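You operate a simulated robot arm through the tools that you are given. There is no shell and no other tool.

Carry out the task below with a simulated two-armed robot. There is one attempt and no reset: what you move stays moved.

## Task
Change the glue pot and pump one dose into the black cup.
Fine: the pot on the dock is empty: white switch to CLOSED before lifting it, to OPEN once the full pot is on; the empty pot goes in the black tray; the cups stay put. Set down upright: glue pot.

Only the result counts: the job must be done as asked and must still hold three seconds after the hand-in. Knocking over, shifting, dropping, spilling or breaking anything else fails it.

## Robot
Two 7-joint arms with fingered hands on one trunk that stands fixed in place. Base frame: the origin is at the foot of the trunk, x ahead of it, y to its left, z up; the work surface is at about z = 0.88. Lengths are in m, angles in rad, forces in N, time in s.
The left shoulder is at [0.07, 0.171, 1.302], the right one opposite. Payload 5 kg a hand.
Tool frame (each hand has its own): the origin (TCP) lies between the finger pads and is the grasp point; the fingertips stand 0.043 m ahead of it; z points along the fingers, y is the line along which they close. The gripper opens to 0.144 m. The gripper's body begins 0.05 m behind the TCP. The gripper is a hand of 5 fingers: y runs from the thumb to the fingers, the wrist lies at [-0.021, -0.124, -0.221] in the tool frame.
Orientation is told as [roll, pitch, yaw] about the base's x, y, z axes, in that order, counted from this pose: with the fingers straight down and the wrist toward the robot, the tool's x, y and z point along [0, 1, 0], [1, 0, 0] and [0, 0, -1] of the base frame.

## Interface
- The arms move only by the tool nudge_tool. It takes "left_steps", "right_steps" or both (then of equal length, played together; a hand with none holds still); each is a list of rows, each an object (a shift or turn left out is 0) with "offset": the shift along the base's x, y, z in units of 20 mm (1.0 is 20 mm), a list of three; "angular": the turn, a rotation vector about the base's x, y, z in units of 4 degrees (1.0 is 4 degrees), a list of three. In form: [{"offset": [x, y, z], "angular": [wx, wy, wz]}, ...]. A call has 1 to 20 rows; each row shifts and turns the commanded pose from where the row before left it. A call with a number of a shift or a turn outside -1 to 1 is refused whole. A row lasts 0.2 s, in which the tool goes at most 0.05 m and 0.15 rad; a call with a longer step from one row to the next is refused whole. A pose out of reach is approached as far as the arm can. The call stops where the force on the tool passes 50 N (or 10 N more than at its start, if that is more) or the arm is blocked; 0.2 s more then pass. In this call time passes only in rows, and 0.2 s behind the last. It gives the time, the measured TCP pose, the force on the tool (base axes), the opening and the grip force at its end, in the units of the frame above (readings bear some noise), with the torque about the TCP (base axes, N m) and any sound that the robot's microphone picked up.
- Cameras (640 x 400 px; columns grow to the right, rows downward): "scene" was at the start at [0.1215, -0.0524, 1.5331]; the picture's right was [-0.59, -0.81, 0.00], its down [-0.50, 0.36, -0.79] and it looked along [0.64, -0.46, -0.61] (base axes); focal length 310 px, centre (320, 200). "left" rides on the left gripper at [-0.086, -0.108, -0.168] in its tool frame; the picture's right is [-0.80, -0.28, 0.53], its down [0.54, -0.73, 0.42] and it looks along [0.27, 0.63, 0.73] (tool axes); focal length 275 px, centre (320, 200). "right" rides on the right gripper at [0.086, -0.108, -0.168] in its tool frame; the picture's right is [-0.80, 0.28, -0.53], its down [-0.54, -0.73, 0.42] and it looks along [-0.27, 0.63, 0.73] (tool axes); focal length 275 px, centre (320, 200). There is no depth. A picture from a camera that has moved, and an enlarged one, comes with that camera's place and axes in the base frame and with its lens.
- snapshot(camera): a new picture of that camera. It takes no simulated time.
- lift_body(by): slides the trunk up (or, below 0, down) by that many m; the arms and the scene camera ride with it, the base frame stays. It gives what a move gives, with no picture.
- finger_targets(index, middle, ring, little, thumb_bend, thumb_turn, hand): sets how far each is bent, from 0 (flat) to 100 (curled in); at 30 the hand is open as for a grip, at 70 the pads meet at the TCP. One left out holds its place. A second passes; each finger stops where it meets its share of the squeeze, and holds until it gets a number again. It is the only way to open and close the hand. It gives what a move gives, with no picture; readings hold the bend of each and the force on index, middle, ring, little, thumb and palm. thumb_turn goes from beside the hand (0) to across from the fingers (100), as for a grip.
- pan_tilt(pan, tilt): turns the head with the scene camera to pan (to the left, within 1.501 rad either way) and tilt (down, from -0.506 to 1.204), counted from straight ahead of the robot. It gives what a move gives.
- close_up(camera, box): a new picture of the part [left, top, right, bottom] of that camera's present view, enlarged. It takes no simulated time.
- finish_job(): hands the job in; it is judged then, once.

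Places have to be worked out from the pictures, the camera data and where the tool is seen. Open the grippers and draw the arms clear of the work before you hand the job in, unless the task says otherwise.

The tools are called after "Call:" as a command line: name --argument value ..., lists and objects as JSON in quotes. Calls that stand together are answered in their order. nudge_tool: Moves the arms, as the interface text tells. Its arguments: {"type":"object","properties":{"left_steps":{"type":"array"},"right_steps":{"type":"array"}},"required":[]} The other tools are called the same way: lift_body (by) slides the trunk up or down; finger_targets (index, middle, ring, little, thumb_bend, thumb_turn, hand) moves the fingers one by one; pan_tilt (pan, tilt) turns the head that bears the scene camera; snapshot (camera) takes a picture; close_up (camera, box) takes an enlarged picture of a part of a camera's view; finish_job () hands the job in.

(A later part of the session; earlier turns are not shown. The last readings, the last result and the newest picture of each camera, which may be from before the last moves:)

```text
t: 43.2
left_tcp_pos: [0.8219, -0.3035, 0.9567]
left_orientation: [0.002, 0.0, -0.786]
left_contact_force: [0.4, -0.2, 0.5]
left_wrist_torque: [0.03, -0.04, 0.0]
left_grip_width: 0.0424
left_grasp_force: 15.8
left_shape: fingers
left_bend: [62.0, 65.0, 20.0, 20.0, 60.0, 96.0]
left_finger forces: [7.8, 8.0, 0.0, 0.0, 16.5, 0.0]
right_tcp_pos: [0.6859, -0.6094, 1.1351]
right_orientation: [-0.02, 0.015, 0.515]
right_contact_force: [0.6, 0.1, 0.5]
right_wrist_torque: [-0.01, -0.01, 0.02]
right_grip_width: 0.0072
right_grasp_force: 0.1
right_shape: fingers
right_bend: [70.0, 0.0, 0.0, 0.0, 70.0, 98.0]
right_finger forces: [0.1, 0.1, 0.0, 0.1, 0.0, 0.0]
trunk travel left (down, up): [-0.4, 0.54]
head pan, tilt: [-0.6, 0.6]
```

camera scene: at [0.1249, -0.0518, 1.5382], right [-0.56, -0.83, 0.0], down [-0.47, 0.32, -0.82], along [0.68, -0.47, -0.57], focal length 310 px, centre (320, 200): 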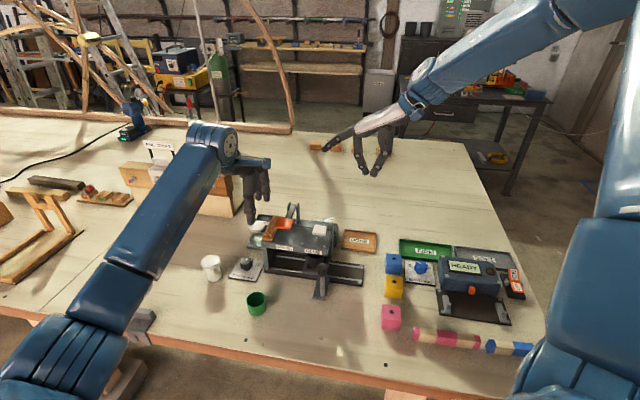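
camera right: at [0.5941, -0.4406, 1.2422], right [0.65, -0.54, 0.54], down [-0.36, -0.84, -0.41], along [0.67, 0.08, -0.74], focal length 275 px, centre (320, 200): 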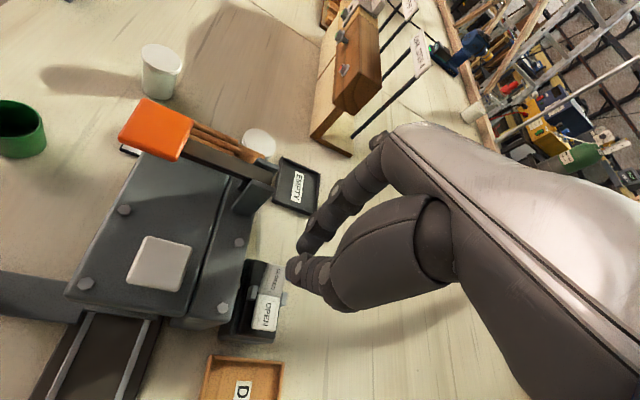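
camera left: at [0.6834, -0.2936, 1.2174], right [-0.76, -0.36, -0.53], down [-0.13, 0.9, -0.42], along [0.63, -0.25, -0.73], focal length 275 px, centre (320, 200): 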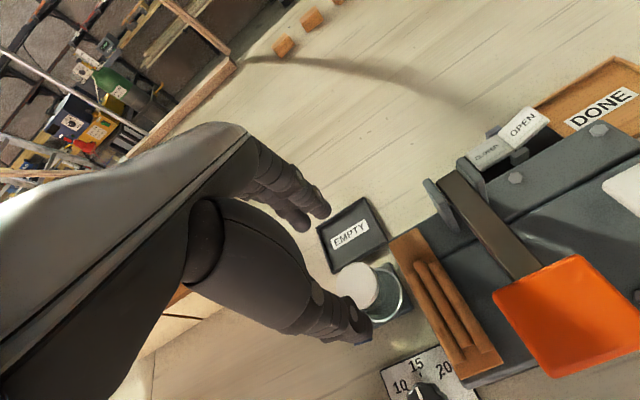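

The grip is 16 N. I lift straight up slowly.

Call:
nudge_tool --left_steps '[{"offset": [0, 0, 0.2]}, {"offset": [0, 0, 0.3]}, {"offset": [0, 0, 0.5]}, {"offset": [0, 0, 0.5]}, {"offset": [0, 0, 0.5]}, {"offset": [0, 0, 0.5]}]'

Call:
snapshot --camera "left"

Call:
close_up --camera "scene" --box '[220, 160, 310, 270]'

Call:
close_up --camera "right" --box '[150, 0, 350, 180]'

```text
t: 44.6
left_tcp_pos: [0.8219, -0.3026, 1.0085]
left_orientation: [0.0, 0.0, -0.786]
left_contact_force: [0.1, -0.6, -0.6]
left_wrist_torque: [-0.01, -0.01, 0.01]
left_grip_width: 0.0422
left_grasp_force: 15.9
left_shape: fingers
left_bend: [62.0, 65.0, 20.0, 20.0, 60.0, 96.0]
left_finger forces: [8.1, 7.7, 0.0, 0.0, 16.4, 0.0]
right_tcp_pos: [0.6861, -0.6099, 1.1351]
right_orientation: [-0.022, 0.016, 0.513]
right_contact_force: [-0.6, 0.6, -0.5]
right_wrist_torque: [0.05, 0.01, 0.0]
right_grip_width: 0.0072
right_grasp_force: 0.1
right_shape: fingers
right_bend: [70.0, 0.0, 0.0, 0.0, 70.0, 98.0]
right_finger forces: [0.1, 0.1, 0.0, 0.0, 0.1, 0.1]
trunk travel left (down, up): [-0.4, 0.54]
head pan, tilt: [-0.6, 0.6]
```

```text
taken
camera left: at [0.6836, -0.2876, 1.1774], right [-0.76, -0.36, -0.53], down [-0.13, 0.9, -0.42], along [0.63, -0.25, -0.73], focal length 275 px, centre (320, 200)
```

left: 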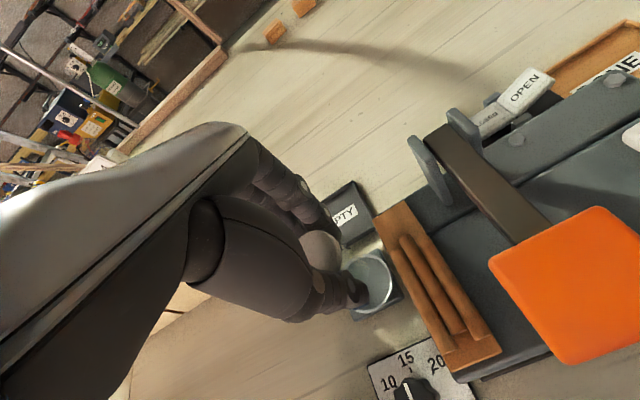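

```text
3.64 times, centred on (265, 215) of scene
camera zoom: at [0.1243, -0.0517, 1.5382], right [-0.56, -0.83, 0.0], down [-0.47, 0.32, -0.82], along [0.68, -0.47, -0.57], focal length 1126 px, centre (520, 146)
```

zoom: 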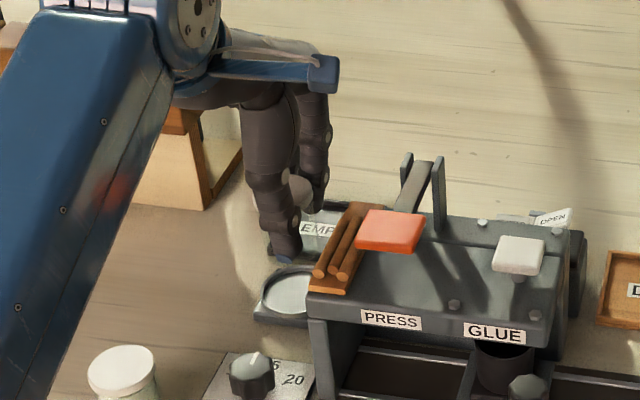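

```text
2.22 times, centred on (250, 90) of right
camera zoom: at [0.5491, -0.5842, 1.3033], right [0.64, -0.54, 0.55], down [-0.36, -0.84, -0.4], along [0.67, 0.06, -0.74], focal length 612 px, centre (476, 444)
```

zoom: 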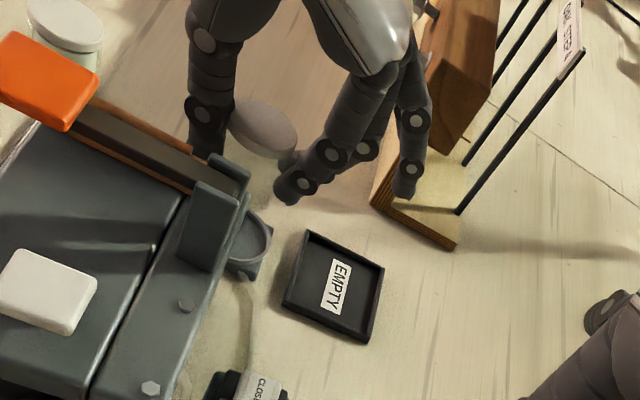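

The pot is out of the dock and hangs level in the hand. I take an enlarged view of the bare dock to fix its centre for later, and look at the pot itself.

Call:
close_up --camera "left" --box '[290, 180, 430, 340]'

Call:
close_up --camera "scene" --box '[225, 180, 285, 250]'

Call:
close_up --camera "right" --box '[210, 20, 310, 120]'

```text
2.50 times, centred on (360, 260) of left
camera zoom: at [0.6836, -0.2876, 1.1774], right [-0.76, -0.36, -0.53], down [-0.13, 0.9, -0.42], along [0.63, -0.25, -0.73], focal length 688 px, centre (220, 50)
```

zoom: 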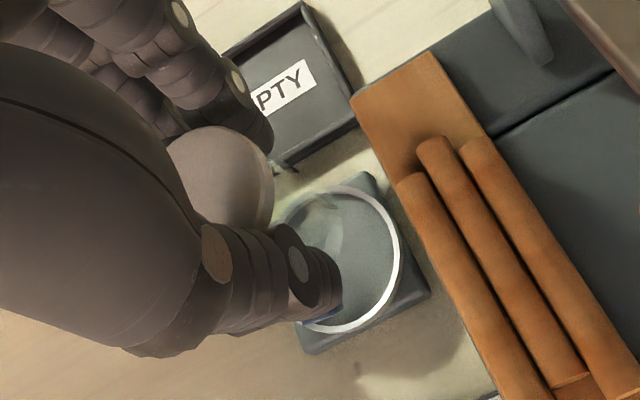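

```text
5.71 times, centred on (255, 215) of scene
camera zoom: at [0.1243, -0.0517, 1.5382], right [-0.56, -0.83, 0.0], down [-0.47, 0.32, -0.82], along [0.68, -0.47, -0.57], focal length 1770 px, centre (691, 114)
```

zoom: 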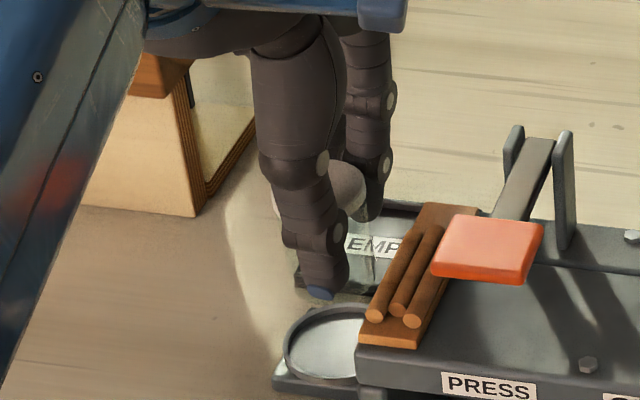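

```text
4.00 times, centred on (260, 70) of right
camera zoom: at [0.5491, -0.5842, 1.3033], right [0.64, -0.54, 0.55], down [-0.36, -0.84, -0.4], along [0.67, 0.06, -0.74], focal length 1101 px, centre (560, 720)
```

zoom: 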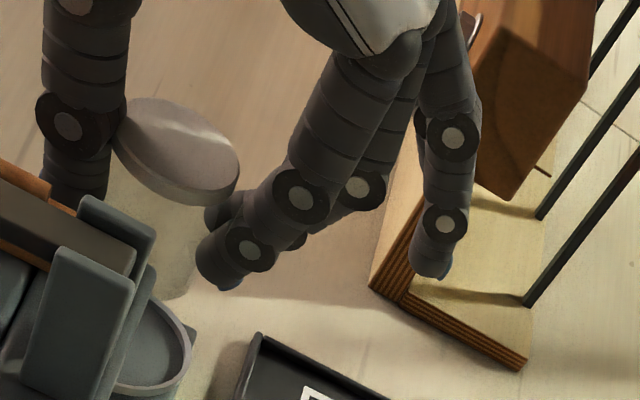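

The dock ring's centre comes out at about [0.823,-0.300], matching where the pot stood. To reach the tray I raise the hand, then will lower the trunk by 0.1 m so the arm is less stretched.

Call:
nudge_tool --left_steps '[{"offset": [0, 0, 0.9]}, {"offset": [0, 0, 0.9]}, {"offset": [0, 0, 0.9]}, {"offset": [0, 0, 0.9]}, {"offset": [0, 0, 0.9]}, {"offset": [0, 0, 0.9]}, {"offset": [0, 0, 0.6]}]' --right_steps '[{"offset": [0, -0.5, 0.5]}, {"offset": [0, -0.5, 0.5]}, {"offset": [0, -0.5, 0.5]}, {"offset": [0, -0.5, 0.5]}, {"offset": [0, -0.5, 0.5]}, {"offset": [0, -0.5, 0.5]}, {"offset": [0, 0, 0]}]'

Call:
lift_body --by -0.1

Call:
snapshot --camera "scene"

Call:
snapshot --camera "left"

```text
t: 46.2
left_tcp_pos: [0.8207, -0.3029, 1.1289]
left_orientation: [0.0, 0.0, -0.784]
left_contact_force: [-1.0, -0.5, -0.7]
left_wrist_torque: [-0.02, -0.02, 0.03]
left_grip_width: 0.0424
left_grasp_force: 16.3
left_shape: fingers
left_bend: [62.0, 65.0, 20.0, 20.0, 60.0, 96.0]
left_finger forces: [8.1, 7.7, 0.0, 0.1, 16.2, 0.1]
right_tcp_pos: [0.6851, -0.6696, 1.1939]
right_orientation: [-0.022, 0.015, 0.515]
right_contact_force: [-0.5, 0.3, 0.0]
right_wrist_torque: [0.01, 0.0, 0.0]
right_grip_width: 0.0076
right_grasp_force: 0.0
right_shape: fingers
right_bend: [70.0, 0.0, 0.0, 0.0, 70.0, 98.0]
right_finger forces: [0.0, 0.0, 0.1, 0.2, 0.1, 0.1]
trunk travel left (down, up): [-0.4, 0.54]
head pan, tilt: [-0.6, 0.6]
```

```text
t: 47.5
left_tcp_pos: [0.8212, -0.3028, 1.0283]
left_orientation: [0.0, 0.0, -0.785]
left_contact_force: [-0.5, 0.2, -0.9]
left_wrist_torque: [0.0, 0.0, 0.01]
left_grip_width: 0.0424
left_grasp_force: 15.1
left_shape: fingers
left_bend: [62.0, 65.0, 20.0, 20.0, 60.0, 96.0]
left_finger forces: [8.0, 7.8, 0.0, 0.0, 16.2, 0.0]
right_tcp_pos: [0.6845, -0.6697, 1.0941]
right_orientation: [-0.022, 0.016, 0.516]
right_contact_force: [0.5, -0.3, -0.2]
right_wrist_torque: [-0.02, 0.03, -0.01]
right_grip_width: 0.0073
right_grasp_force: 0.0
right_shape: fingers
right_bend: [70.0, 0.0, 0.0, 0.0, 70.0, 98.0]
right_finger forces: [0.0, 0.1, 0.1, 0.0, 0.0, 0.1]
trunk travel left (down, up): [-0.3, 0.64]
head pan, tilt: [-0.6, 0.6]
```

```text
taken
camera scene: at [0.1241, -0.0515, 1.4383], right [-0.56, -0.83, 0.0], down [-0.47, 0.32, -0.82], along [0.68, -0.47, -0.57], focal length 310 px, centre (320, 200)
```

scene: 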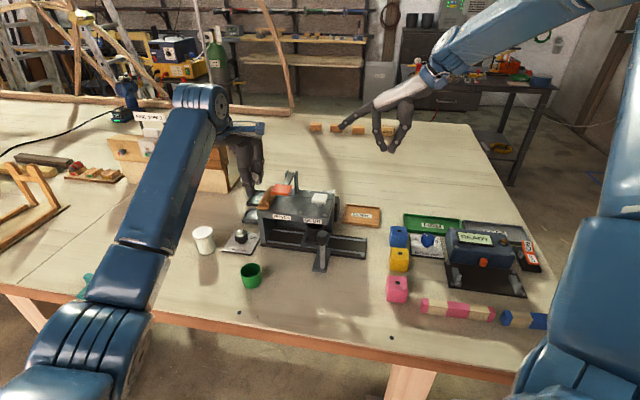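

```text
taken
camera left: at [0.6834, -0.2875, 1.1969], right [-0.76, -0.36, -0.53], down [-0.13, 0.9, -0.42], along [0.63, -0.25, -0.73], focal length 275 px, centre (320, 200)
```

left: 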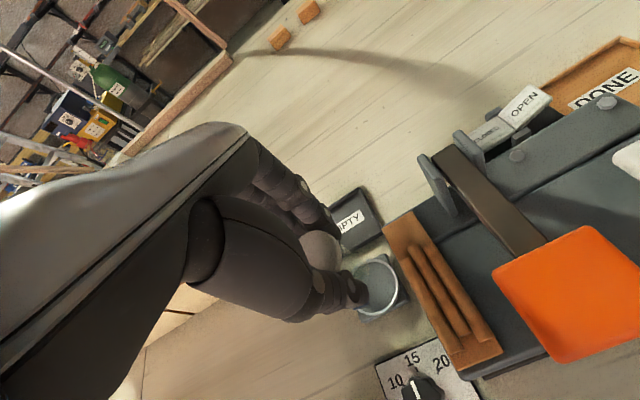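

With the trunk lower the pot hangs at a safe height. I move toward the tray with the yaw opening to about -35° and a slight 6° forward tilt so the arm can reach.

Call:
nudge_tool --left_steps '[{"offset": [0.67, -0.6, 0], "angular": [-0.193, -0.23, 0.5]}, {"offset": [0.67, -0.6, 0], "angular": [-0.193, -0.23, 0.5]}, {"offset": [0.67, -0.6, 0], "angular": [-0.193, -0.23, 0.5]}, {"offset": [0.67, -0.6, 0], "angular": [-0.193, -0.23, 0.5]}, {"offset": [0.67, -0.6, 0], "angular": [-0.193, -0.23, 0.5]}]'

Call:
snapshot --camera "left"

Call:
close_up --camera "scene" --box '[200, 120, 320, 240]'

Call:
snapshot --camera "right"

```text
t: 48.7
left_tcp_pos: [0.8875, -0.3635, 1.0264]
left_orientation: [-0.001, -0.102, -0.608]
left_contact_force: [0.1, 0.3, -1.2]
left_wrist_torque: [0.04, -0.02, -0.03]
left_grip_width: 0.0425
left_grasp_force: 15.7
left_shape: fingers
left_bend: [62.0, 65.0, 20.0, 20.0, 60.0, 96.0]
left_finger forces: [8.2, 7.7, 0.0, 0.0, 16.3, 0.0]
right_tcp_pos: [0.6855, -0.671, 1.0938]
right_orientation: [-0.021, 0.014, 0.514]
right_contact_force: [-0.7, 0.8, -1.1]
right_wrist_torque: [-0.03, -0.01, -0.01]
right_grip_width: 0.0074
right_grasp_force: 0.0
right_shape: fingers
right_bend: [70.0, 0.0, 0.0, 0.0, 70.0, 98.0]
right_finger forces: [0.0, 0.0, 0.0, 0.1, 0.0, 0.0]
trunk travel left (down, up): [-0.3, 0.64]
head pan, tilt: [-0.6, 0.6]
```

```text
taken
camera left: at [0.736, -0.3622, 1.1836], right [-0.64, -0.52, -0.56], down [-0.25, 0.83, -0.5], along [0.73, -0.18, -0.66], focal length 275 px, centre (320, 200)
```

left: 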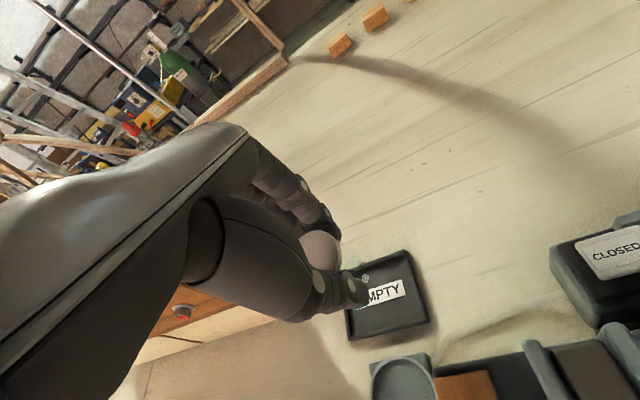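

```text
3.33 times, centred on (260, 180) of scene
camera zoom: at [0.1242, -0.0521, 1.4381], right [-0.56, -0.83, 0.0], down [-0.47, 0.32, -0.82], along [0.68, -0.47, -0.57], focal length 1032 px, centre (520, 267)
```

zoom: 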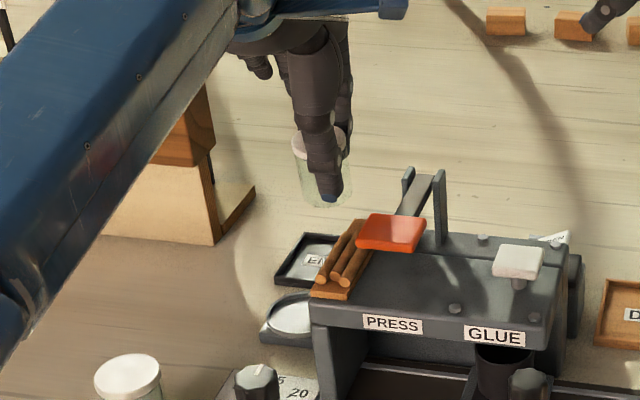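

```text
taken
camera right: at [0.5484, -0.6448, 1.2609], right [0.64, -0.54, 0.55], down [-0.36, -0.84, -0.4], along [0.67, 0.06, -0.74], focal length 275 px, centre (320, 200)
```

right: 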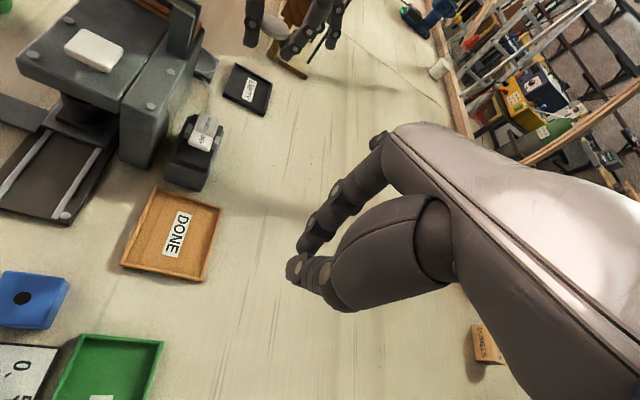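

The pot is over the tray at [0.888,-0.363] with the 6° tilt. I enlarge the tray in the left view to verify its centre before lowering.

Call:
close_up --camera "left" --box '[290, 210, 450, 370]'

Call:
close_up --camera "right" --box '[200, 0, 360, 140]'

```text
2.50 times, centred on (370, 290) of left
camera zoom: at [0.736, -0.3622, 1.1836], right [-0.64, -0.52, -0.56], down [-0.25, 0.83, -0.5], along [0.73, -0.18, -0.66], focal length 688 px, centre (195, -25)
```

zoom: 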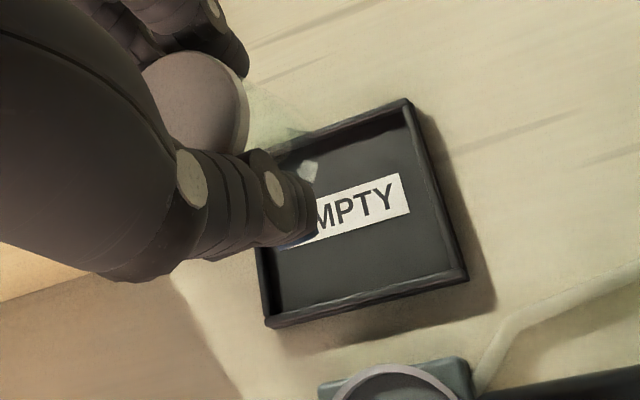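

```text
2.86 times, centred on (280, 70) of right
camera zoom: at [0.5484, -0.6448, 1.2609], right [0.64, -0.54, 0.55], down [-0.36, -0.84, -0.4], along [0.67, 0.06, -0.74], focal length 786 px, centre (434, 571)
```

zoom: 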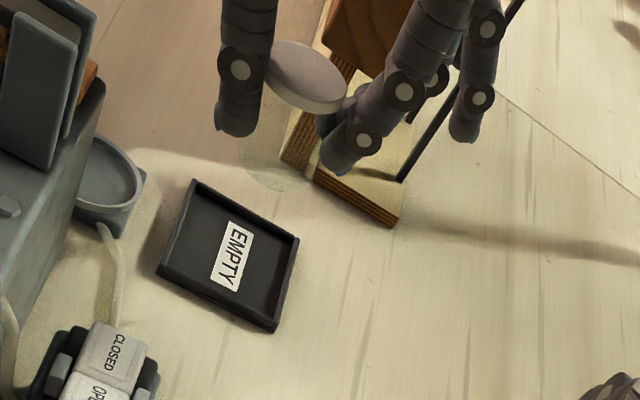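

The tray centre is confirmed at about [0.894,-0.3645] and the pot's foot should come down at about [0.895,-0.365]. I lower it to just above the tray floor.

Call:
nudge_tool --left_steps '[{"offset": [0, 0, -0.8]}, {"offset": [0, 0, -0.8]}, {"offset": [0, 0, -0.8]}, {"offset": [0, 0, -0.7]}]'

Call:
snapshot --camera "left"

Call:
close_up --camera "right" --box '[200, 0, 360, 140]'

```text
t: 49.7
left_tcp_pos: [0.8904, -0.3633, 0.9646]
left_orientation: [-0.001, -0.102, -0.612]
left_contact_force: [0.6, -0.5, -0.7]
left_wrist_torque: [0.01, 0.0, -0.01]
left_grip_width: 0.0424
left_grasp_force: 16.2
left_shape: fingers
left_bend: [62.0, 65.0, 20.0, 20.0, 60.0, 96.0]
left_finger forces: [8.0, 7.7, 0.0, 0.1, 16.3, 0.0]
right_tcp_pos: [0.6865, -0.6702, 1.0931]
right_orientation: [-0.021, 0.017, 0.515]
right_contact_force: [-0.4, -0.5, 0.2]
right_wrist_torque: [0.01, 0.01, -0.01]
right_grip_width: 0.0074
right_grasp_force: 0.0
right_shape: fingers
right_bend: [70.0, 0.0, 0.0, 0.0, 70.0, 98.0]
right_finger forces: [0.0, 0.0, 0.0, 0.0, 0.0, 0.1]
trunk travel left (down, up): [-0.3, 0.64]
head pan, tilt: [-0.6, 0.6]
```

```text
taken
camera left: at [0.7364, -0.3617, 1.1212], right [-0.64, -0.52, -0.56], down [-0.24, 0.83, -0.5], along [0.73, -0.18, -0.66], focal length 275 px, centre (320, 200)
```

left: 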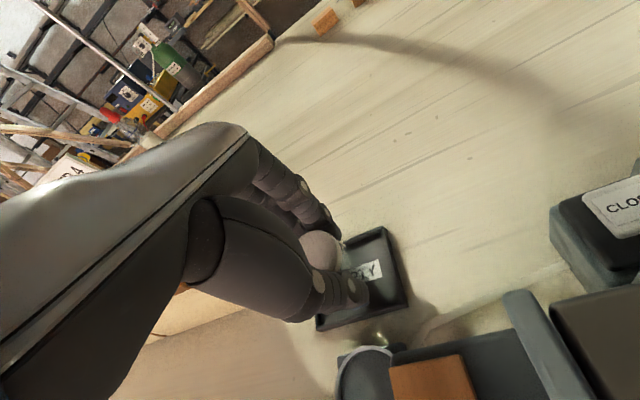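

```text
2.86 times, centred on (280, 70) of right
camera zoom: at [0.5491, -0.6446, 1.2608], right [0.64, -0.54, 0.55], down [-0.37, -0.84, -0.4], along [0.67, 0.06, -0.74], focal length 786 px, centre (434, 571)
```

zoom: 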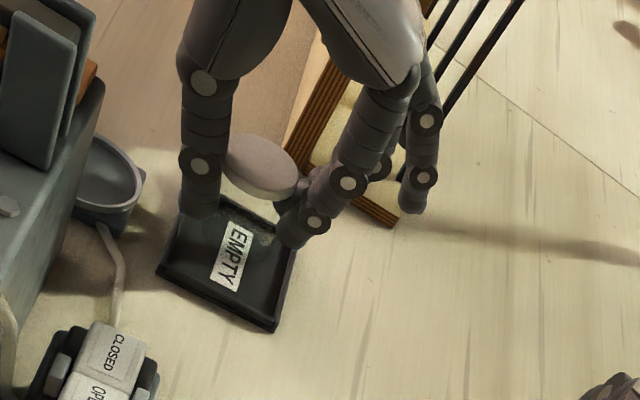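

Everything lines up. I lower in 3 mm steps until the pot touches the tray floor.

Call:
nudge_tool --left_steps '[{"offset": [0, 0, -0.15]}, {"offset": [0, 0, -0.15]}, {"offset": [0, 0, -0.15]}, {"offset": [0, 0, -0.1]}]'

Call:
close_up --camera "right" --box '[220, 20, 320, 120]'

```text
t: 50.7
left_tcp_pos: [0.8902, -0.3625, 0.9527]
left_orientation: [0.0, -0.103, -0.611]
left_contact_force: [0.5, 0.6, -0.3]
left_wrist_torque: [-0.03, 0.0, 0.01]
left_grip_width: 0.0422
left_grasp_force: 16.2
left_shape: fingers
left_bend: [62.0, 65.0, 20.0, 20.0, 60.0, 96.0]
left_finger forces: [8.1, 7.7, 0.0, 0.1, 16.3, 0.0]
right_tcp_pos: [0.6859, -0.6702, 1.0925]
right_orientation: [-0.021, 0.016, 0.515]
right_contact_force: [-0.2, 0.9, 0.1]
right_wrist_torque: [0.0, 0.0, 0.05]
right_grip_width: 0.0072
right_grasp_force: 0.1
right_shape: fingers
right_bend: [70.0, 0.0, 0.0, 0.0, 70.0, 98.0]
right_finger forces: [0.0, 0.1, 0.1, 0.0, 0.0, 0.1]
trunk travel left (down, up): [-0.3, 0.64]
head pan, tilt: [-0.6, 0.6]
```

```text
4.00 times, centred on (270, 70) of right
camera zoom: at [0.5488, -0.6445, 1.2609], right [0.64, -0.54, 0.55], down [-0.37, -0.84, -0.4], along [0.67, 0.06, -0.74], focal length 1101 px, centre (520, 720)
```

zoom: 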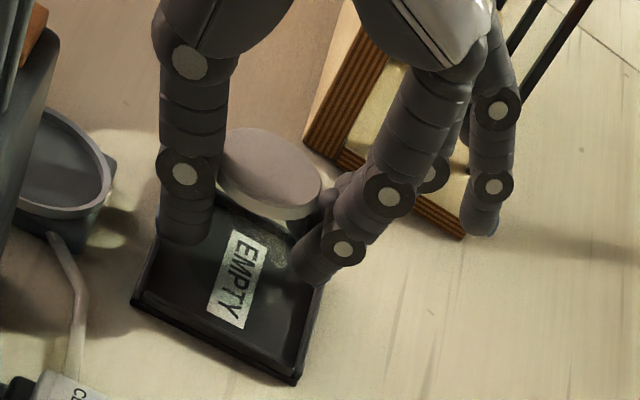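

No contact force yet at z = 0.953. I continue down in 2 mm steps.

Call:
nudge_tool --left_steps '[{"offset": [0, 0, -0.1]}, {"offset": [0, 0, -0.1]}]'

```text
t: 51.3
left_tcp_pos: [0.8882, -0.3629, 0.9519]
left_orientation: [0.0, -0.104, -0.611]
left_contact_force: [-0.3, -0.4, 3.0]
left_wrist_torque: [0.05, -0.02, -0.01]
left_grip_width: 0.0425
left_grasp_force: 16.0
left_shape: fingers
left_bend: [62.0, 65.0, 20.0, 20.0, 60.0, 96.0]
left_finger forces: [8.4, 8.5, 0.0, 0.1, 16.2, 0.1]
right_tcp_pos: [0.6848, -0.6691, 1.0922]
right_orientation: [-0.022, 0.014, 0.515]
right_contact_force: [0.2, 0.4, -1.0]
right_wrist_torque: [0.0, -0.02, -0.03]
right_grip_width: 0.0071
right_grasp_force: 0.1
right_shape: fingers
right_bend: [70.0, 0.0, 0.0, 0.0, 70.0, 98.0]
right_finger forces: [0.0, 0.1, 0.0, 0.1, 0.0, 0.1]
trunk travel left (down, up): [-0.3, 0.64]
head pan, tilt: [-0.6, 0.6]
```

The tray floor is reached (3 N). I open the fingers gently so that the pot settles flat.

Call:
finger_targets --hand "left" --index 59 --middle 60 --thumb_bend 57

Call:
close_up --camera "right" --box '[220, 20, 320, 120]'

```text
t: 52.3
left_tcp_pos: [0.8894, -0.3628, 0.9517]
left_orientation: [-0.002, -0.103, -0.611]
left_contact_force: [0.7, 0.2, 0.5]
left_wrist_torque: [-0.04, -0.03, 0.0]
left_grip_width: 0.0512
left_grasp_force: 0.0
left_shape: fingers
left_bend: [59.0, 60.0, 20.0, 20.0, 56.0, 97.0]
left_finger forces: [0.0, 0.1, 0.0, 0.1, 0.0, 0.0]
right_tcp_pos: [0.687, -0.6693, 1.0938]
right_orientation: [-0.019, 0.015, 0.515]
right_contact_force: [-0.4, -0.2, -0.7]
right_wrist_torque: [0.01, -0.01, -0.01]
right_grip_width: 0.0072
right_grasp_force: 0.2
right_shape: fingers
right_bend: [70.0, 0.0, 0.0, 0.0, 70.0, 98.0]
right_finger forces: [0.0, 0.0, 0.0, 0.0, 0.1, 0.0]
trunk travel left (down, up): [-0.3, 0.64]
head pan, tilt: [-0.6, 0.6]
```

```text
4.00 times, centred on (270, 70) of right
camera zoom: at [0.5486, -0.6444, 1.2611], right [0.64, -0.54, 0.55], down [-0.36, -0.84, -0.4], along [0.67, 0.06, -0.74], focal length 1101 px, centre (520, 720)
```

zoom: 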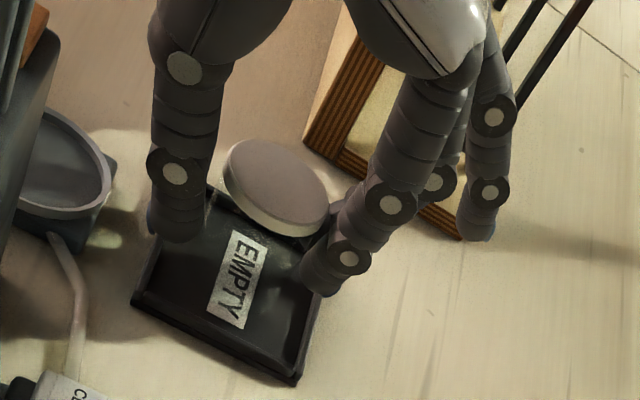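

The fingers are free. I check from the left and scene cameras that the pot stands upright in the tray.

Call:
close_up --camera "left" --box '[270, 200, 430, 350]'

Call:
close_up --camera "scene" --box '[210, 130, 310, 230]'

```text
2.67 times, centred on (350, 275) of left
camera zoom: at [0.7363, -0.3622, 1.1074], right [-0.64, -0.52, -0.56], down [-0.24, 0.83, -0.5], along [0.73, -0.18, -0.66], focal length 734 px, centre (240, 0)
```

zoom: 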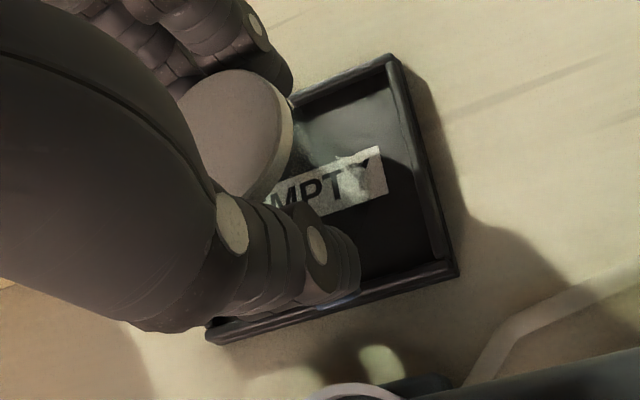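

```text
4.00 times, centred on (260, 180) of scene
camera zoom: at [0.1244, -0.0517, 1.4382], right [-0.56, -0.83, 0.0], down [-0.47, 0.32, -0.82], along [0.68, -0.47, -0.57], focal length 1239 px, centre (560, 280)
```

zoom: 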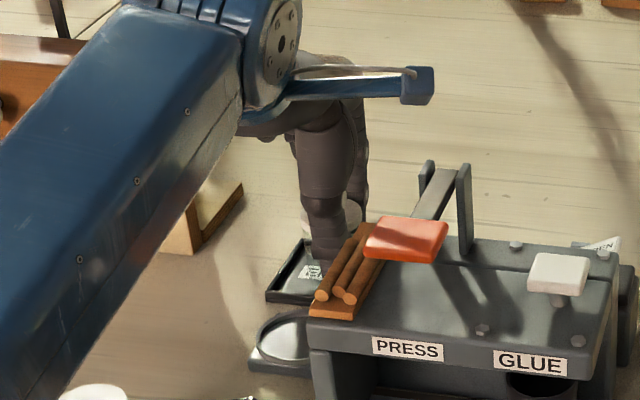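

The lid centre is at [0.887,-0.366], inside the tray. I open moderately to 50 so as not to bring the thumb over the dock ring, then lift straight up.

Call:
finger_targets --hand "left" --index 50 --middle 50 --thumb_bend 50

Call:
close_up --camera "right" --box '[220, 20, 320, 120]'

Call:
nudge_tool --left_steps '[{"offset": [0, 0, 0.3]}, {"offset": [0, 0, 0.5]}, {"offset": [0, 0, 0.8]}, {"offset": [0, 0, 0.8]}, {"offset": [0, 0, 0.8]}, {"offset": [0, 0, 0.8]}]'

Call:
snapshot --camera "left"

Call:
close_up --camera "right" --box '[200, 0, 340, 140]'

```text
t: 53.3
left_tcp_pos: [0.8891, -0.3641, 0.9508]
left_orientation: [0.0, -0.102, -0.611]
left_contact_force: [0.0, 0.3, 0.5]
left_wrist_torque: [0.01, 0.02, -0.03]
left_grip_width: 0.078
left_grasp_force: 0.0
left_shape: fingers
left_bend: [50.0, 50.0, 20.0, 20.0, 50.0, 97.0]
left_finger forces: [0.0, 0.0, 0.1, 0.1, 0.0, 0.0]
right_tcp_pos: [0.6859, -0.6697, 1.0929]
right_orientation: [-0.02, 0.016, 0.514]
right_contact_force: [0.5, 0.3, 0.5]
right_wrist_torque: [0.0, -0.02, 0.01]
right_grip_width: 0.0075
right_grasp_force: 0.0
right_shape: fingers
right_bend: [70.0, 0.0, 0.0, 0.0, 70.0, 98.0]
right_finger forces: [0.1, 0.0, 0.0, 0.0, 0.1, 0.0]
trunk travel left (down, up): [-0.3, 0.64]
head pan, tilt: [-0.6, 0.6]
```

```text
4.00 times, centred on (270, 70) of right
camera zoom: at [0.5486, -0.6444, 1.261], right [0.64, -0.54, 0.55], down [-0.36, -0.84, -0.4], along [0.67, 0.06, -0.74], focal length 1101 px, centre (520, 720)
```

zoom: 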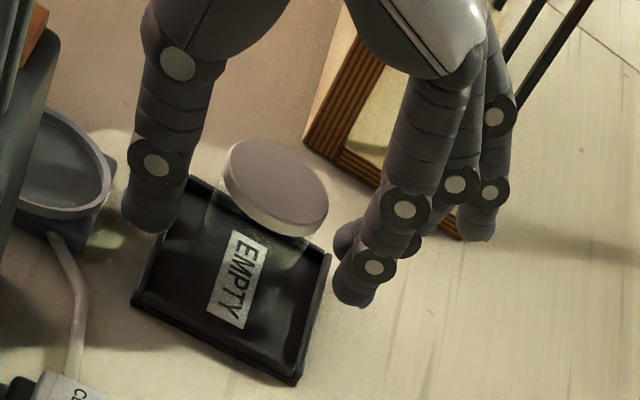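

```text
t: 54.7
left_tcp_pos: [0.8902, -0.3646, 1.0313]
left_orientation: [0.0, -0.103, -0.611]
left_contact_force: [-0.5, 0.1, -0.7]
left_wrist_torque: [0.01, -0.03, 0.01]
left_grip_width: 0.0781
left_grasp_force: 0.2
left_shape: fingers
left_bend: [50.0, 50.0, 20.0, 20.0, 50.0, 97.0]
left_finger forces: [0.0, 0.1, 0.0, 0.1, 0.0, 0.1]
right_tcp_pos: [0.6842, -0.67, 1.0945]
right_orientation: [-0.022, 0.016, 0.516]
right_contact_force: [0.2, 0.8, 0.9]
right_wrist_torque: [-0.01, 0.01, -0.02]
right_grip_width: 0.0073
right_grasp_force: 0.1
right_shape: fingers
right_bend: [70.0, 0.0, 0.0, 0.0, 70.0, 98.0]
right_finger forces: [0.1, 0.0, 0.0, 0.0, 0.1, 0.1]
trunk travel left (down, up): [-0.3, 0.64]
head pan, tilt: [-0.6, 0.6]
```

```text
taken
camera left: at [0.7372, -0.3627, 1.1877], right [-0.64, -0.52, -0.56], down [-0.24, 0.83, -0.5], along [0.73, -0.18, -0.66], focal length 275 px, centre (320, 200)
```

left: 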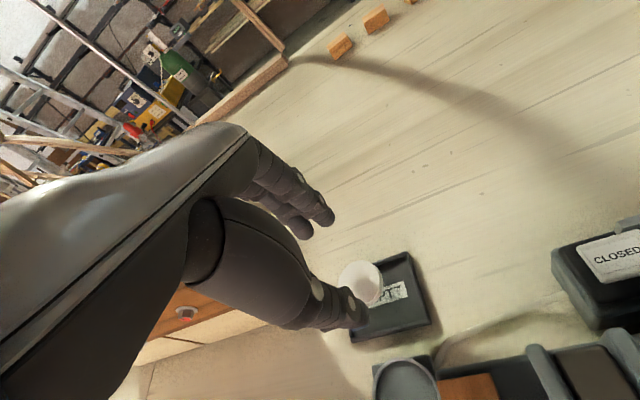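

```text
2.86 times, centred on (270, 70) of right
camera zoom: at [0.5482, -0.6443, 1.2613], right [0.64, -0.54, 0.55], down [-0.36, -0.84, -0.4], along [0.68, 0.06, -0.74], focal length 786 px, centre (463, 571)
```

zoom: 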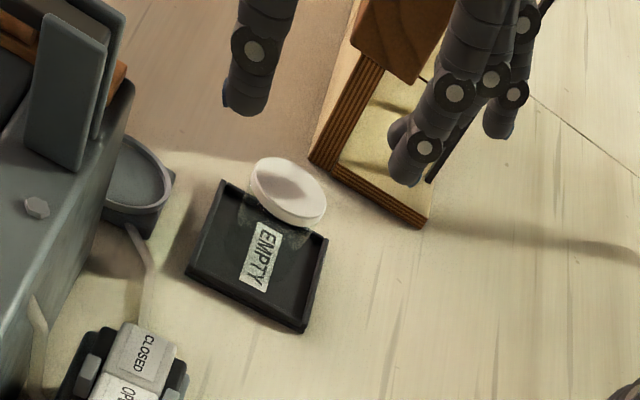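

The empty pot is in the tray. I enlarge it from two cameras to be sure it stands upright and inside.

Call:
close_up --camera "left" --box '[320, 230, 450, 360]'

Call:
close_up --camera "right" --box '[255, 40, 325, 120]'

Call:
close_up --camera "scene" --box '[210, 130, 310, 230]'

```text
3.08 times, centred on (385, 295) of left
camera zoom: at [0.7372, -0.3627, 1.1877], right [-0.64, -0.52, -0.56], down [-0.24, 0.83, -0.5], along [0.73, -0.18, -0.66], focal length 847 px, centre (120, -92)
```

zoom: 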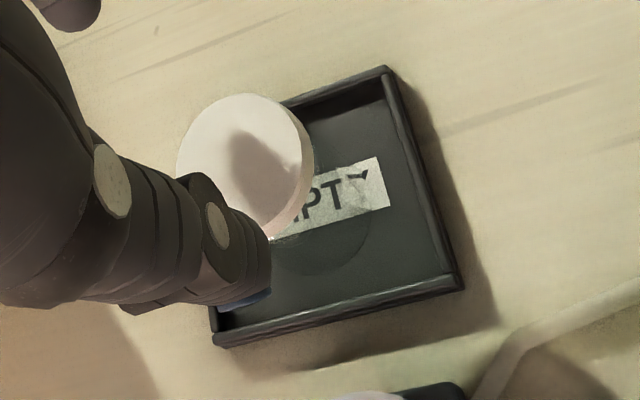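

```text
5.00 times, centred on (290, 80) of right
camera zoom: at [0.5482, -0.6443, 1.2613], right [0.64, -0.54, 0.55], down [-0.36, -0.84, -0.4], along [0.68, 0.06, -0.74], focal length 1376 px, centre (470, 800)
```

zoom: 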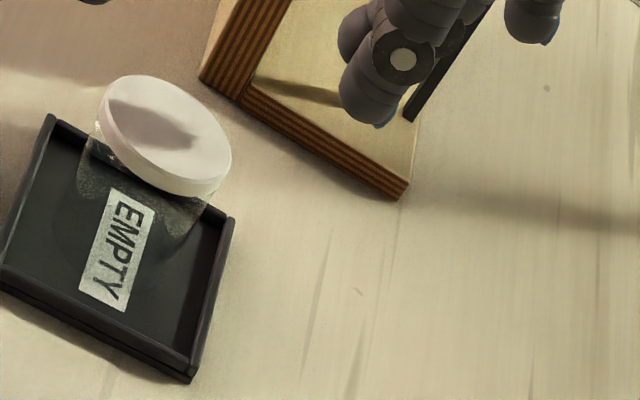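

```text
4.00 times, centred on (260, 180) of scene
camera zoom: at [0.124, -0.0516, 1.4382], right [-0.56, -0.83, 0.0], down [-0.47, 0.32, -0.83], along [0.68, -0.47, -0.56], focal length 1239 px, centre (560, 280)
```

zoom: 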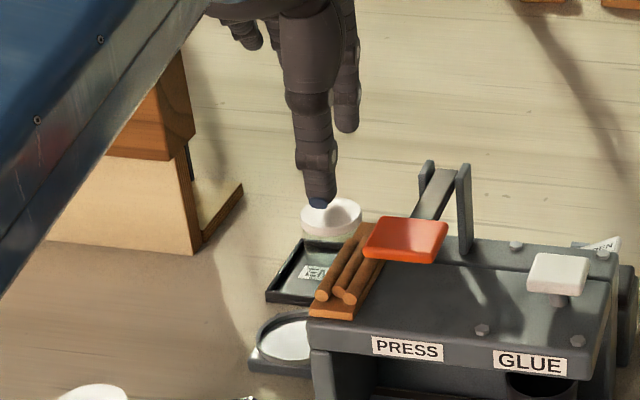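

The pot stands upright in the tray: lid and foot centres coincide at about [0.888,-0.363]. I raise the trunk back by 0.1 m and bring the left hand, level again and at yaw -45°, over the full pot.

Call:
lift_body --by 0.1

Call:
nudge_tool --left_steps '[{"offset": [-0.5, 0.92, 0], "angular": [0.1435, 0.205, 0]}, {"offset": [-0.5, 0.92, 0], "angular": [0.1435, 0.205, 0]}, {"offset": [-0.5, 0.92, 0], "angular": [0.1435, 0.205, 0]}, {"offset": [-0.5, 0.92, 0], "angular": [0.1435, 0.205, 0]}, {"offset": [-0.5, 0.92, 0], "angular": [0.1435, 0.205, 0]}, {"offset": [-0.5, 0.92, 0], "angular": [0.1435, 0.205, 0]}, {"offset": [-0.5, 0.92, 0], "angular": [0, 0, -0.417]}, {"offset": [-0.5, 0.92, 0], "angular": [0, 0, -0.417]}, {"offset": [-0.5, 0.92, 0], "angular": [0, 0, -0.417]}, {"offset": [-0.5, 0.92, 0], "angular": [0, 0, -0.417]}, {"offset": [-0.5, 0.92, 0], "angular": [0, 0, -0.417]}, {"offset": [-0.5, 0.92, 0], "angular": [0, 0, -0.417]}]'

Call:
snapshot --camera "left"

Call:
snapshot --camera "scene"

```text
t: 56.0
left_tcp_pos: [0.8913, -0.3643, 1.1309]
left_orientation: [0.0, -0.101, -0.609]
left_contact_force: [0.0, 0.0, 0.4]
left_wrist_torque: [0.01, 0.0, 0.02]
left_grip_width: 0.0778
left_grasp_force: 0.1
left_shape: fingers
left_bend: [50.0, 50.0, 20.0, 20.0, 50.0, 97.0]
left_finger forces: [0.1, 0.0, 0.0, 0.0, 0.0, 0.0]
right_tcp_pos: [0.6858, -0.6699, 1.1934]
right_orientation: [-0.02, 0.016, 0.516]
right_contact_force: [0.1, -0.7, -0.8]
right_wrist_torque: [0.0, 0.03, 0.01]
right_grip_width: 0.0073
right_grasp_force: 0.0
right_shape: fingers
right_bend: [70.0, 0.0, 0.0, 0.0, 70.0, 98.0]
right_finger forces: [0.0, 0.0, 0.1, 0.0, 0.0, 0.0]
trunk travel left (down, up): [-0.4, 0.54]
head pan, tilt: [-0.6, 0.6]
```

```text
t: 58.6
left_tcp_pos: [0.7701, -0.1406, 1.1295]
left_orientation: [0.001, 0.0, -0.786]
left_contact_force: [0.7, 0.1, -0.3]
left_wrist_torque: [0.0, 0.02, 0.01]
left_grip_width: 0.0783
left_grasp_force: 0.0
left_shape: fingers
left_bend: [50.0, 50.0, 20.0, 20.0, 50.0, 97.0]
left_finger forces: [0.0, 0.0, 0.1, 0.0, 0.1, 0.0]
right_tcp_pos: [0.6849, -0.6695, 1.1938]
right_orientation: [-0.019, 0.015, 0.514]
right_contact_force: [0.7, 0.2, 0.6]
right_wrist_torque: [0.02, -0.01, -0.02]
right_grip_width: 0.0077
right_grasp_force: 0.0
right_shape: fingers
right_bend: [70.0, 0.0, 0.0, 0.0, 70.0, 98.0]
right_finger forces: [0.1, 0.0, 0.0, 0.0, 0.0, 0.0]
trunk travel left (down, up): [-0.4, 0.54]
head pan, tilt: [-0.6, 0.6]
```

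```text
taken
camera left: at [0.632, -0.1252, 1.2991], right [-0.76, -0.36, -0.53], down [-0.13, 0.9, -0.42], along [0.63, -0.25, -0.73], focal length 275 px, centre (320, 200)
```

left: 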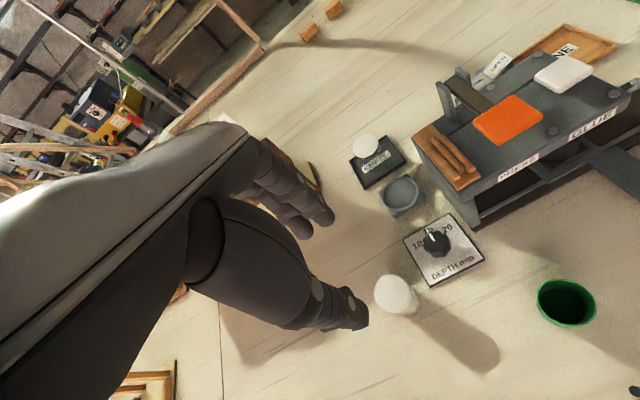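

```text
taken
camera scene: at [0.1243, -0.0505, 1.5382], right [-0.57, -0.82, 0.0], down [-0.47, 0.32, -0.83], along [0.68, -0.47, -0.56], focal length 310 px, centre (320, 200)
```

scene: 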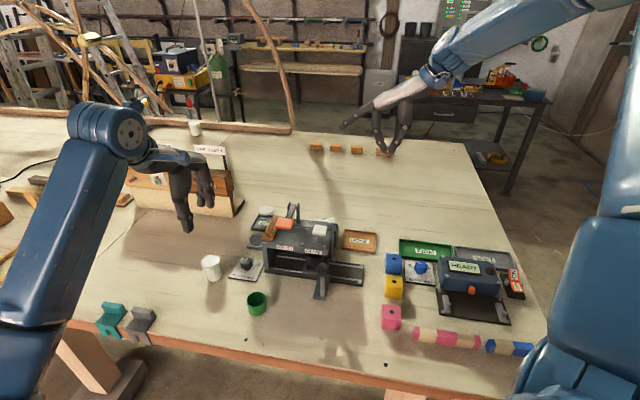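

The left hand is over the full pot. I enlarge the view to place the full pot and the bare dock precisely.

Call:
close_up --camera "left" --box '[345, 250, 445, 330]'

Call:
close_up --camera "left" --box '[345, 120, 455, 230]'

Call:
close_up --camera "scene" --box '[190, 200, 290, 290]'

```text
5.00 times, centred on (395, 290) of left
camera zoom: at [0.632, -0.1252, 1.2991], right [-0.76, -0.36, -0.53], down [-0.13, 0.9, -0.42], along [0.63, -0.25, -0.73], focal length 1376 px, centre (-55, -250)
```

zoom: 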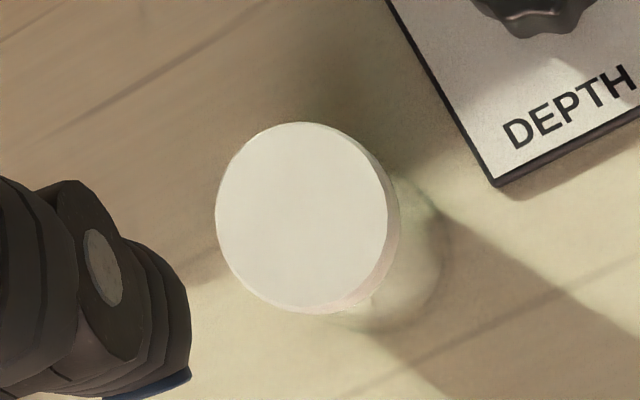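

```text
3.64 times, centred on (400, 175) of left
camera zoom: at [0.632, -0.1252, 1.2991], right [-0.76, -0.36, -0.53], down [-0.13, 0.9, -0.42], along [0.63, -0.25, -0.73], focal length 1001 px, centre (29, 291)
```

zoom: 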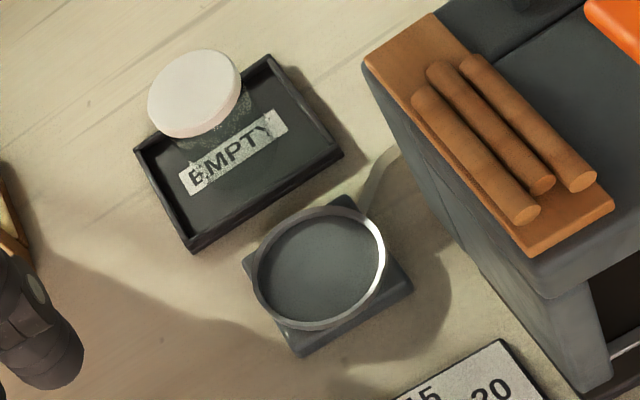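

```text
4.44 times, centred on (240, 245) of scene
camera zoom: at [0.1243, -0.0505, 1.5382], right [-0.57, -0.82, 0.0], down [-0.47, 0.32, -0.83], along [0.68, -0.47, -0.56], focal length 1377 px, centre (676, 0)
```

zoom: 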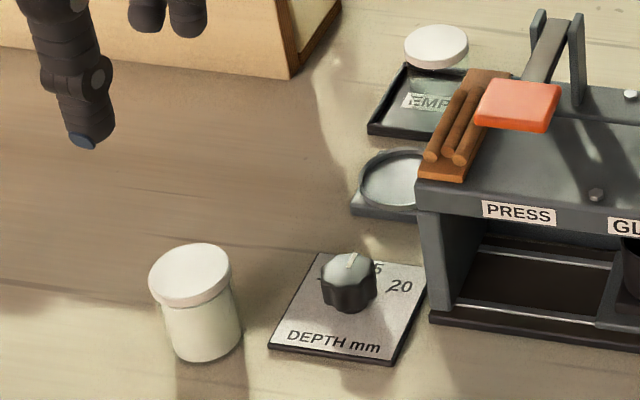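

The full pot is at [0.7714,-0.1418] and the dock ring's centre at [0.8244,-0.301]. I lower the left hand over the full pot to TCP z ≈ 0.99 with a small y correction.

Call:
nudge_tool --left_steps '[{"offset": [0, -0.15, 0]}, {"offset": [0, 0, -1]}, {"offset": [0, 0, -1]}, {"offset": [0, 0, -1]}, {"offset": [0, 0, -1]}, {"offset": [0, 0, -1]}, {"offset": [0, 0, -1]}, {"offset": [0, 0, -1]}]'

Call:
close_up --camera "left" --box '[250, 170, 430, 350]'

Call:
close_up --camera "scene" --box '[150, 160, 290, 290]'

```text
t: 60.4
left_tcp_pos: [0.77, -0.1458, 0.9888]
left_orientation: [-0.001, 0.001, -0.785]
left_contact_force: [0.7, 0.1, -0.1]
left_wrist_torque: [0.01, 0.04, -0.01]
left_grip_width: 0.0784
left_grasp_force: 0.0
left_shape: fingers
left_bend: [50.0, 50.0, 20.0, 20.0, 50.0, 97.0]
left_finger forces: [0.0, 0.1, 0.0, 0.0, 0.1, 0.0]
right_tcp_pos: [0.686, -0.6697, 1.1933]
right_orientation: [-0.02, 0.015, 0.516]
right_contact_force: [-0.1, -0.6, 0.3]
right_wrist_torque: [0.0, 0.04, 0.0]
right_grip_width: 0.0074
right_grasp_force: 0.0
right_shape: fingers
right_bend: [70.0, 0.0, 0.0, 0.0, 70.0, 98.0]
right_finger forces: [0.1, 0.1, 0.0, 0.0, 0.0, 0.0]
trunk travel left (down, up): [-0.4, 0.54]
head pan, tilt: [-0.6, 0.6]
```

```text
2.22 times, centred on (340, 260) of left
camera zoom: at [0.6324, -0.1301, 1.1587], right [-0.76, -0.36, -0.53], down [-0.13, 0.9, -0.42], along [0.63, -0.25, -0.73], focal length 612 px, centre (276, 67)
```

zoom: 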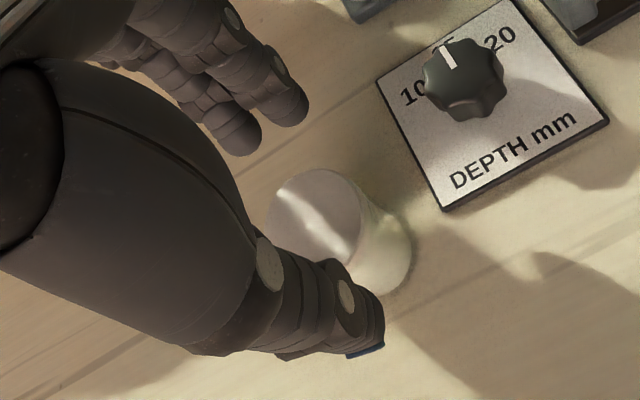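

```text
3.08 times, centred on (220, 225) of scene
camera zoom: at [0.1248, -0.0515, 1.5382], right [-0.56, -0.83, 0.0], down [-0.47, 0.32, -0.82], along [0.68, -0.47, -0.57], focal length 953 px, centre (628, 123)
```

zoom: 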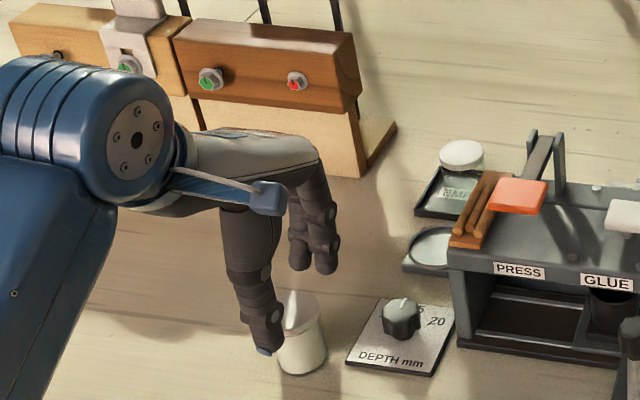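

The pot is now centred between the fingers (offset about 3 mm along x as wanted). I lower the remaining 43 mm in smaller steps.

Call:
nudge_tool --left_steps '[{"offset": [0, 0.02, -0.5]}, {"offset": [0, 0.02, -0.5]}, {"offset": [0, 0.02, -0.5]}, {"offset": [0, 0.02, -0.4]}, {"offset": [0, 0, -0.2]}]'

Call:
close_up --camera "left" --box '[250, 170, 430, 350]'

Call:
close_up --camera "scene" --box '[150, 180, 290, 310]'

```text
t: 61.6
left_tcp_pos: [0.7695, -0.1447, 0.9481]
left_orientation: [0.0, 0.002, -0.786]
left_contact_force: [0.1, -0.1, 0.7]
left_wrist_torque: [0.03, 0.01, 0.03]
left_grip_width: 0.078
left_grasp_force: 0.0
left_shape: fingers
left_bend: [50.0, 50.0, 20.0, 20.0, 50.0, 97.0]
left_finger forces: [0.0, 0.0, 0.0, 0.0, 0.1, 0.0]
right_tcp_pos: [0.6851, -0.6707, 1.1948]
right_orientation: [-0.021, 0.015, 0.516]
right_contact_force: [-1.0, 0.3, 0.5]
right_wrist_torque: [0.0, 0.0, 0.01]
right_grip_width: 0.0071
right_grasp_force: 0.0
right_shape: fingers
right_bend: [70.0, 0.0, 0.0, 0.0, 70.0, 98.0]
right_finger forces: [0.1, 0.1, 0.1, 0.0, 0.0, 0.1]
trunk travel left (down, up): [-0.4, 0.54]
head pan, tilt: [-0.6, 0.6]
```

```text
2.22 times, centred on (340, 260) of left
camera zoom: at [0.6316, -0.1288, 1.1168], right [-0.76, -0.36, -0.53], down [-0.13, 0.9, -0.42], along [0.63, -0.25, -0.73], focal length 612 px, centre (276, 67)
```

zoom: 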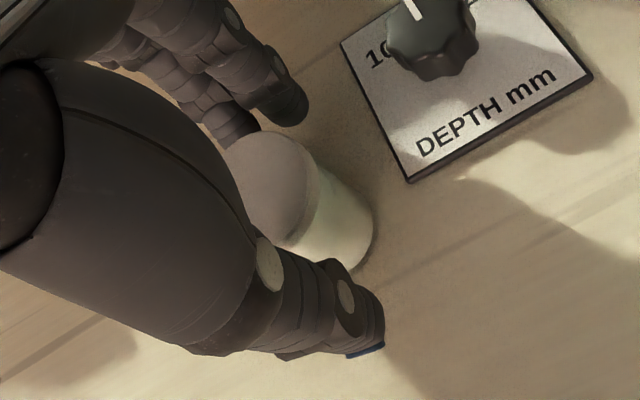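

```text
3.08 times, centred on (220, 245) of scene
camera zoom: at [0.1245, -0.0517, 1.5382], right [-0.56, -0.83, 0.0], down [-0.47, 0.32, -0.82], along [0.68, -0.47, -0.57], focal length 953 px, centre (628, 62)
```

zoom: 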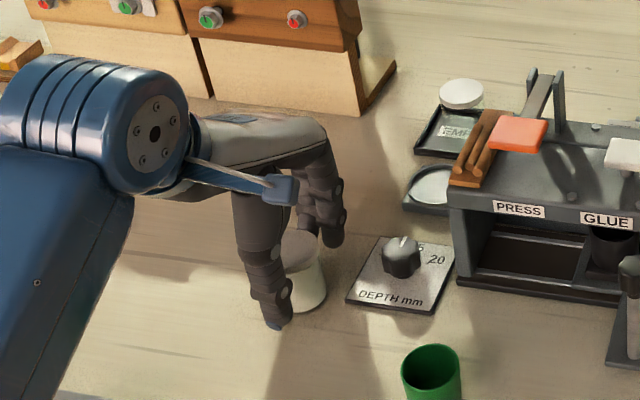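

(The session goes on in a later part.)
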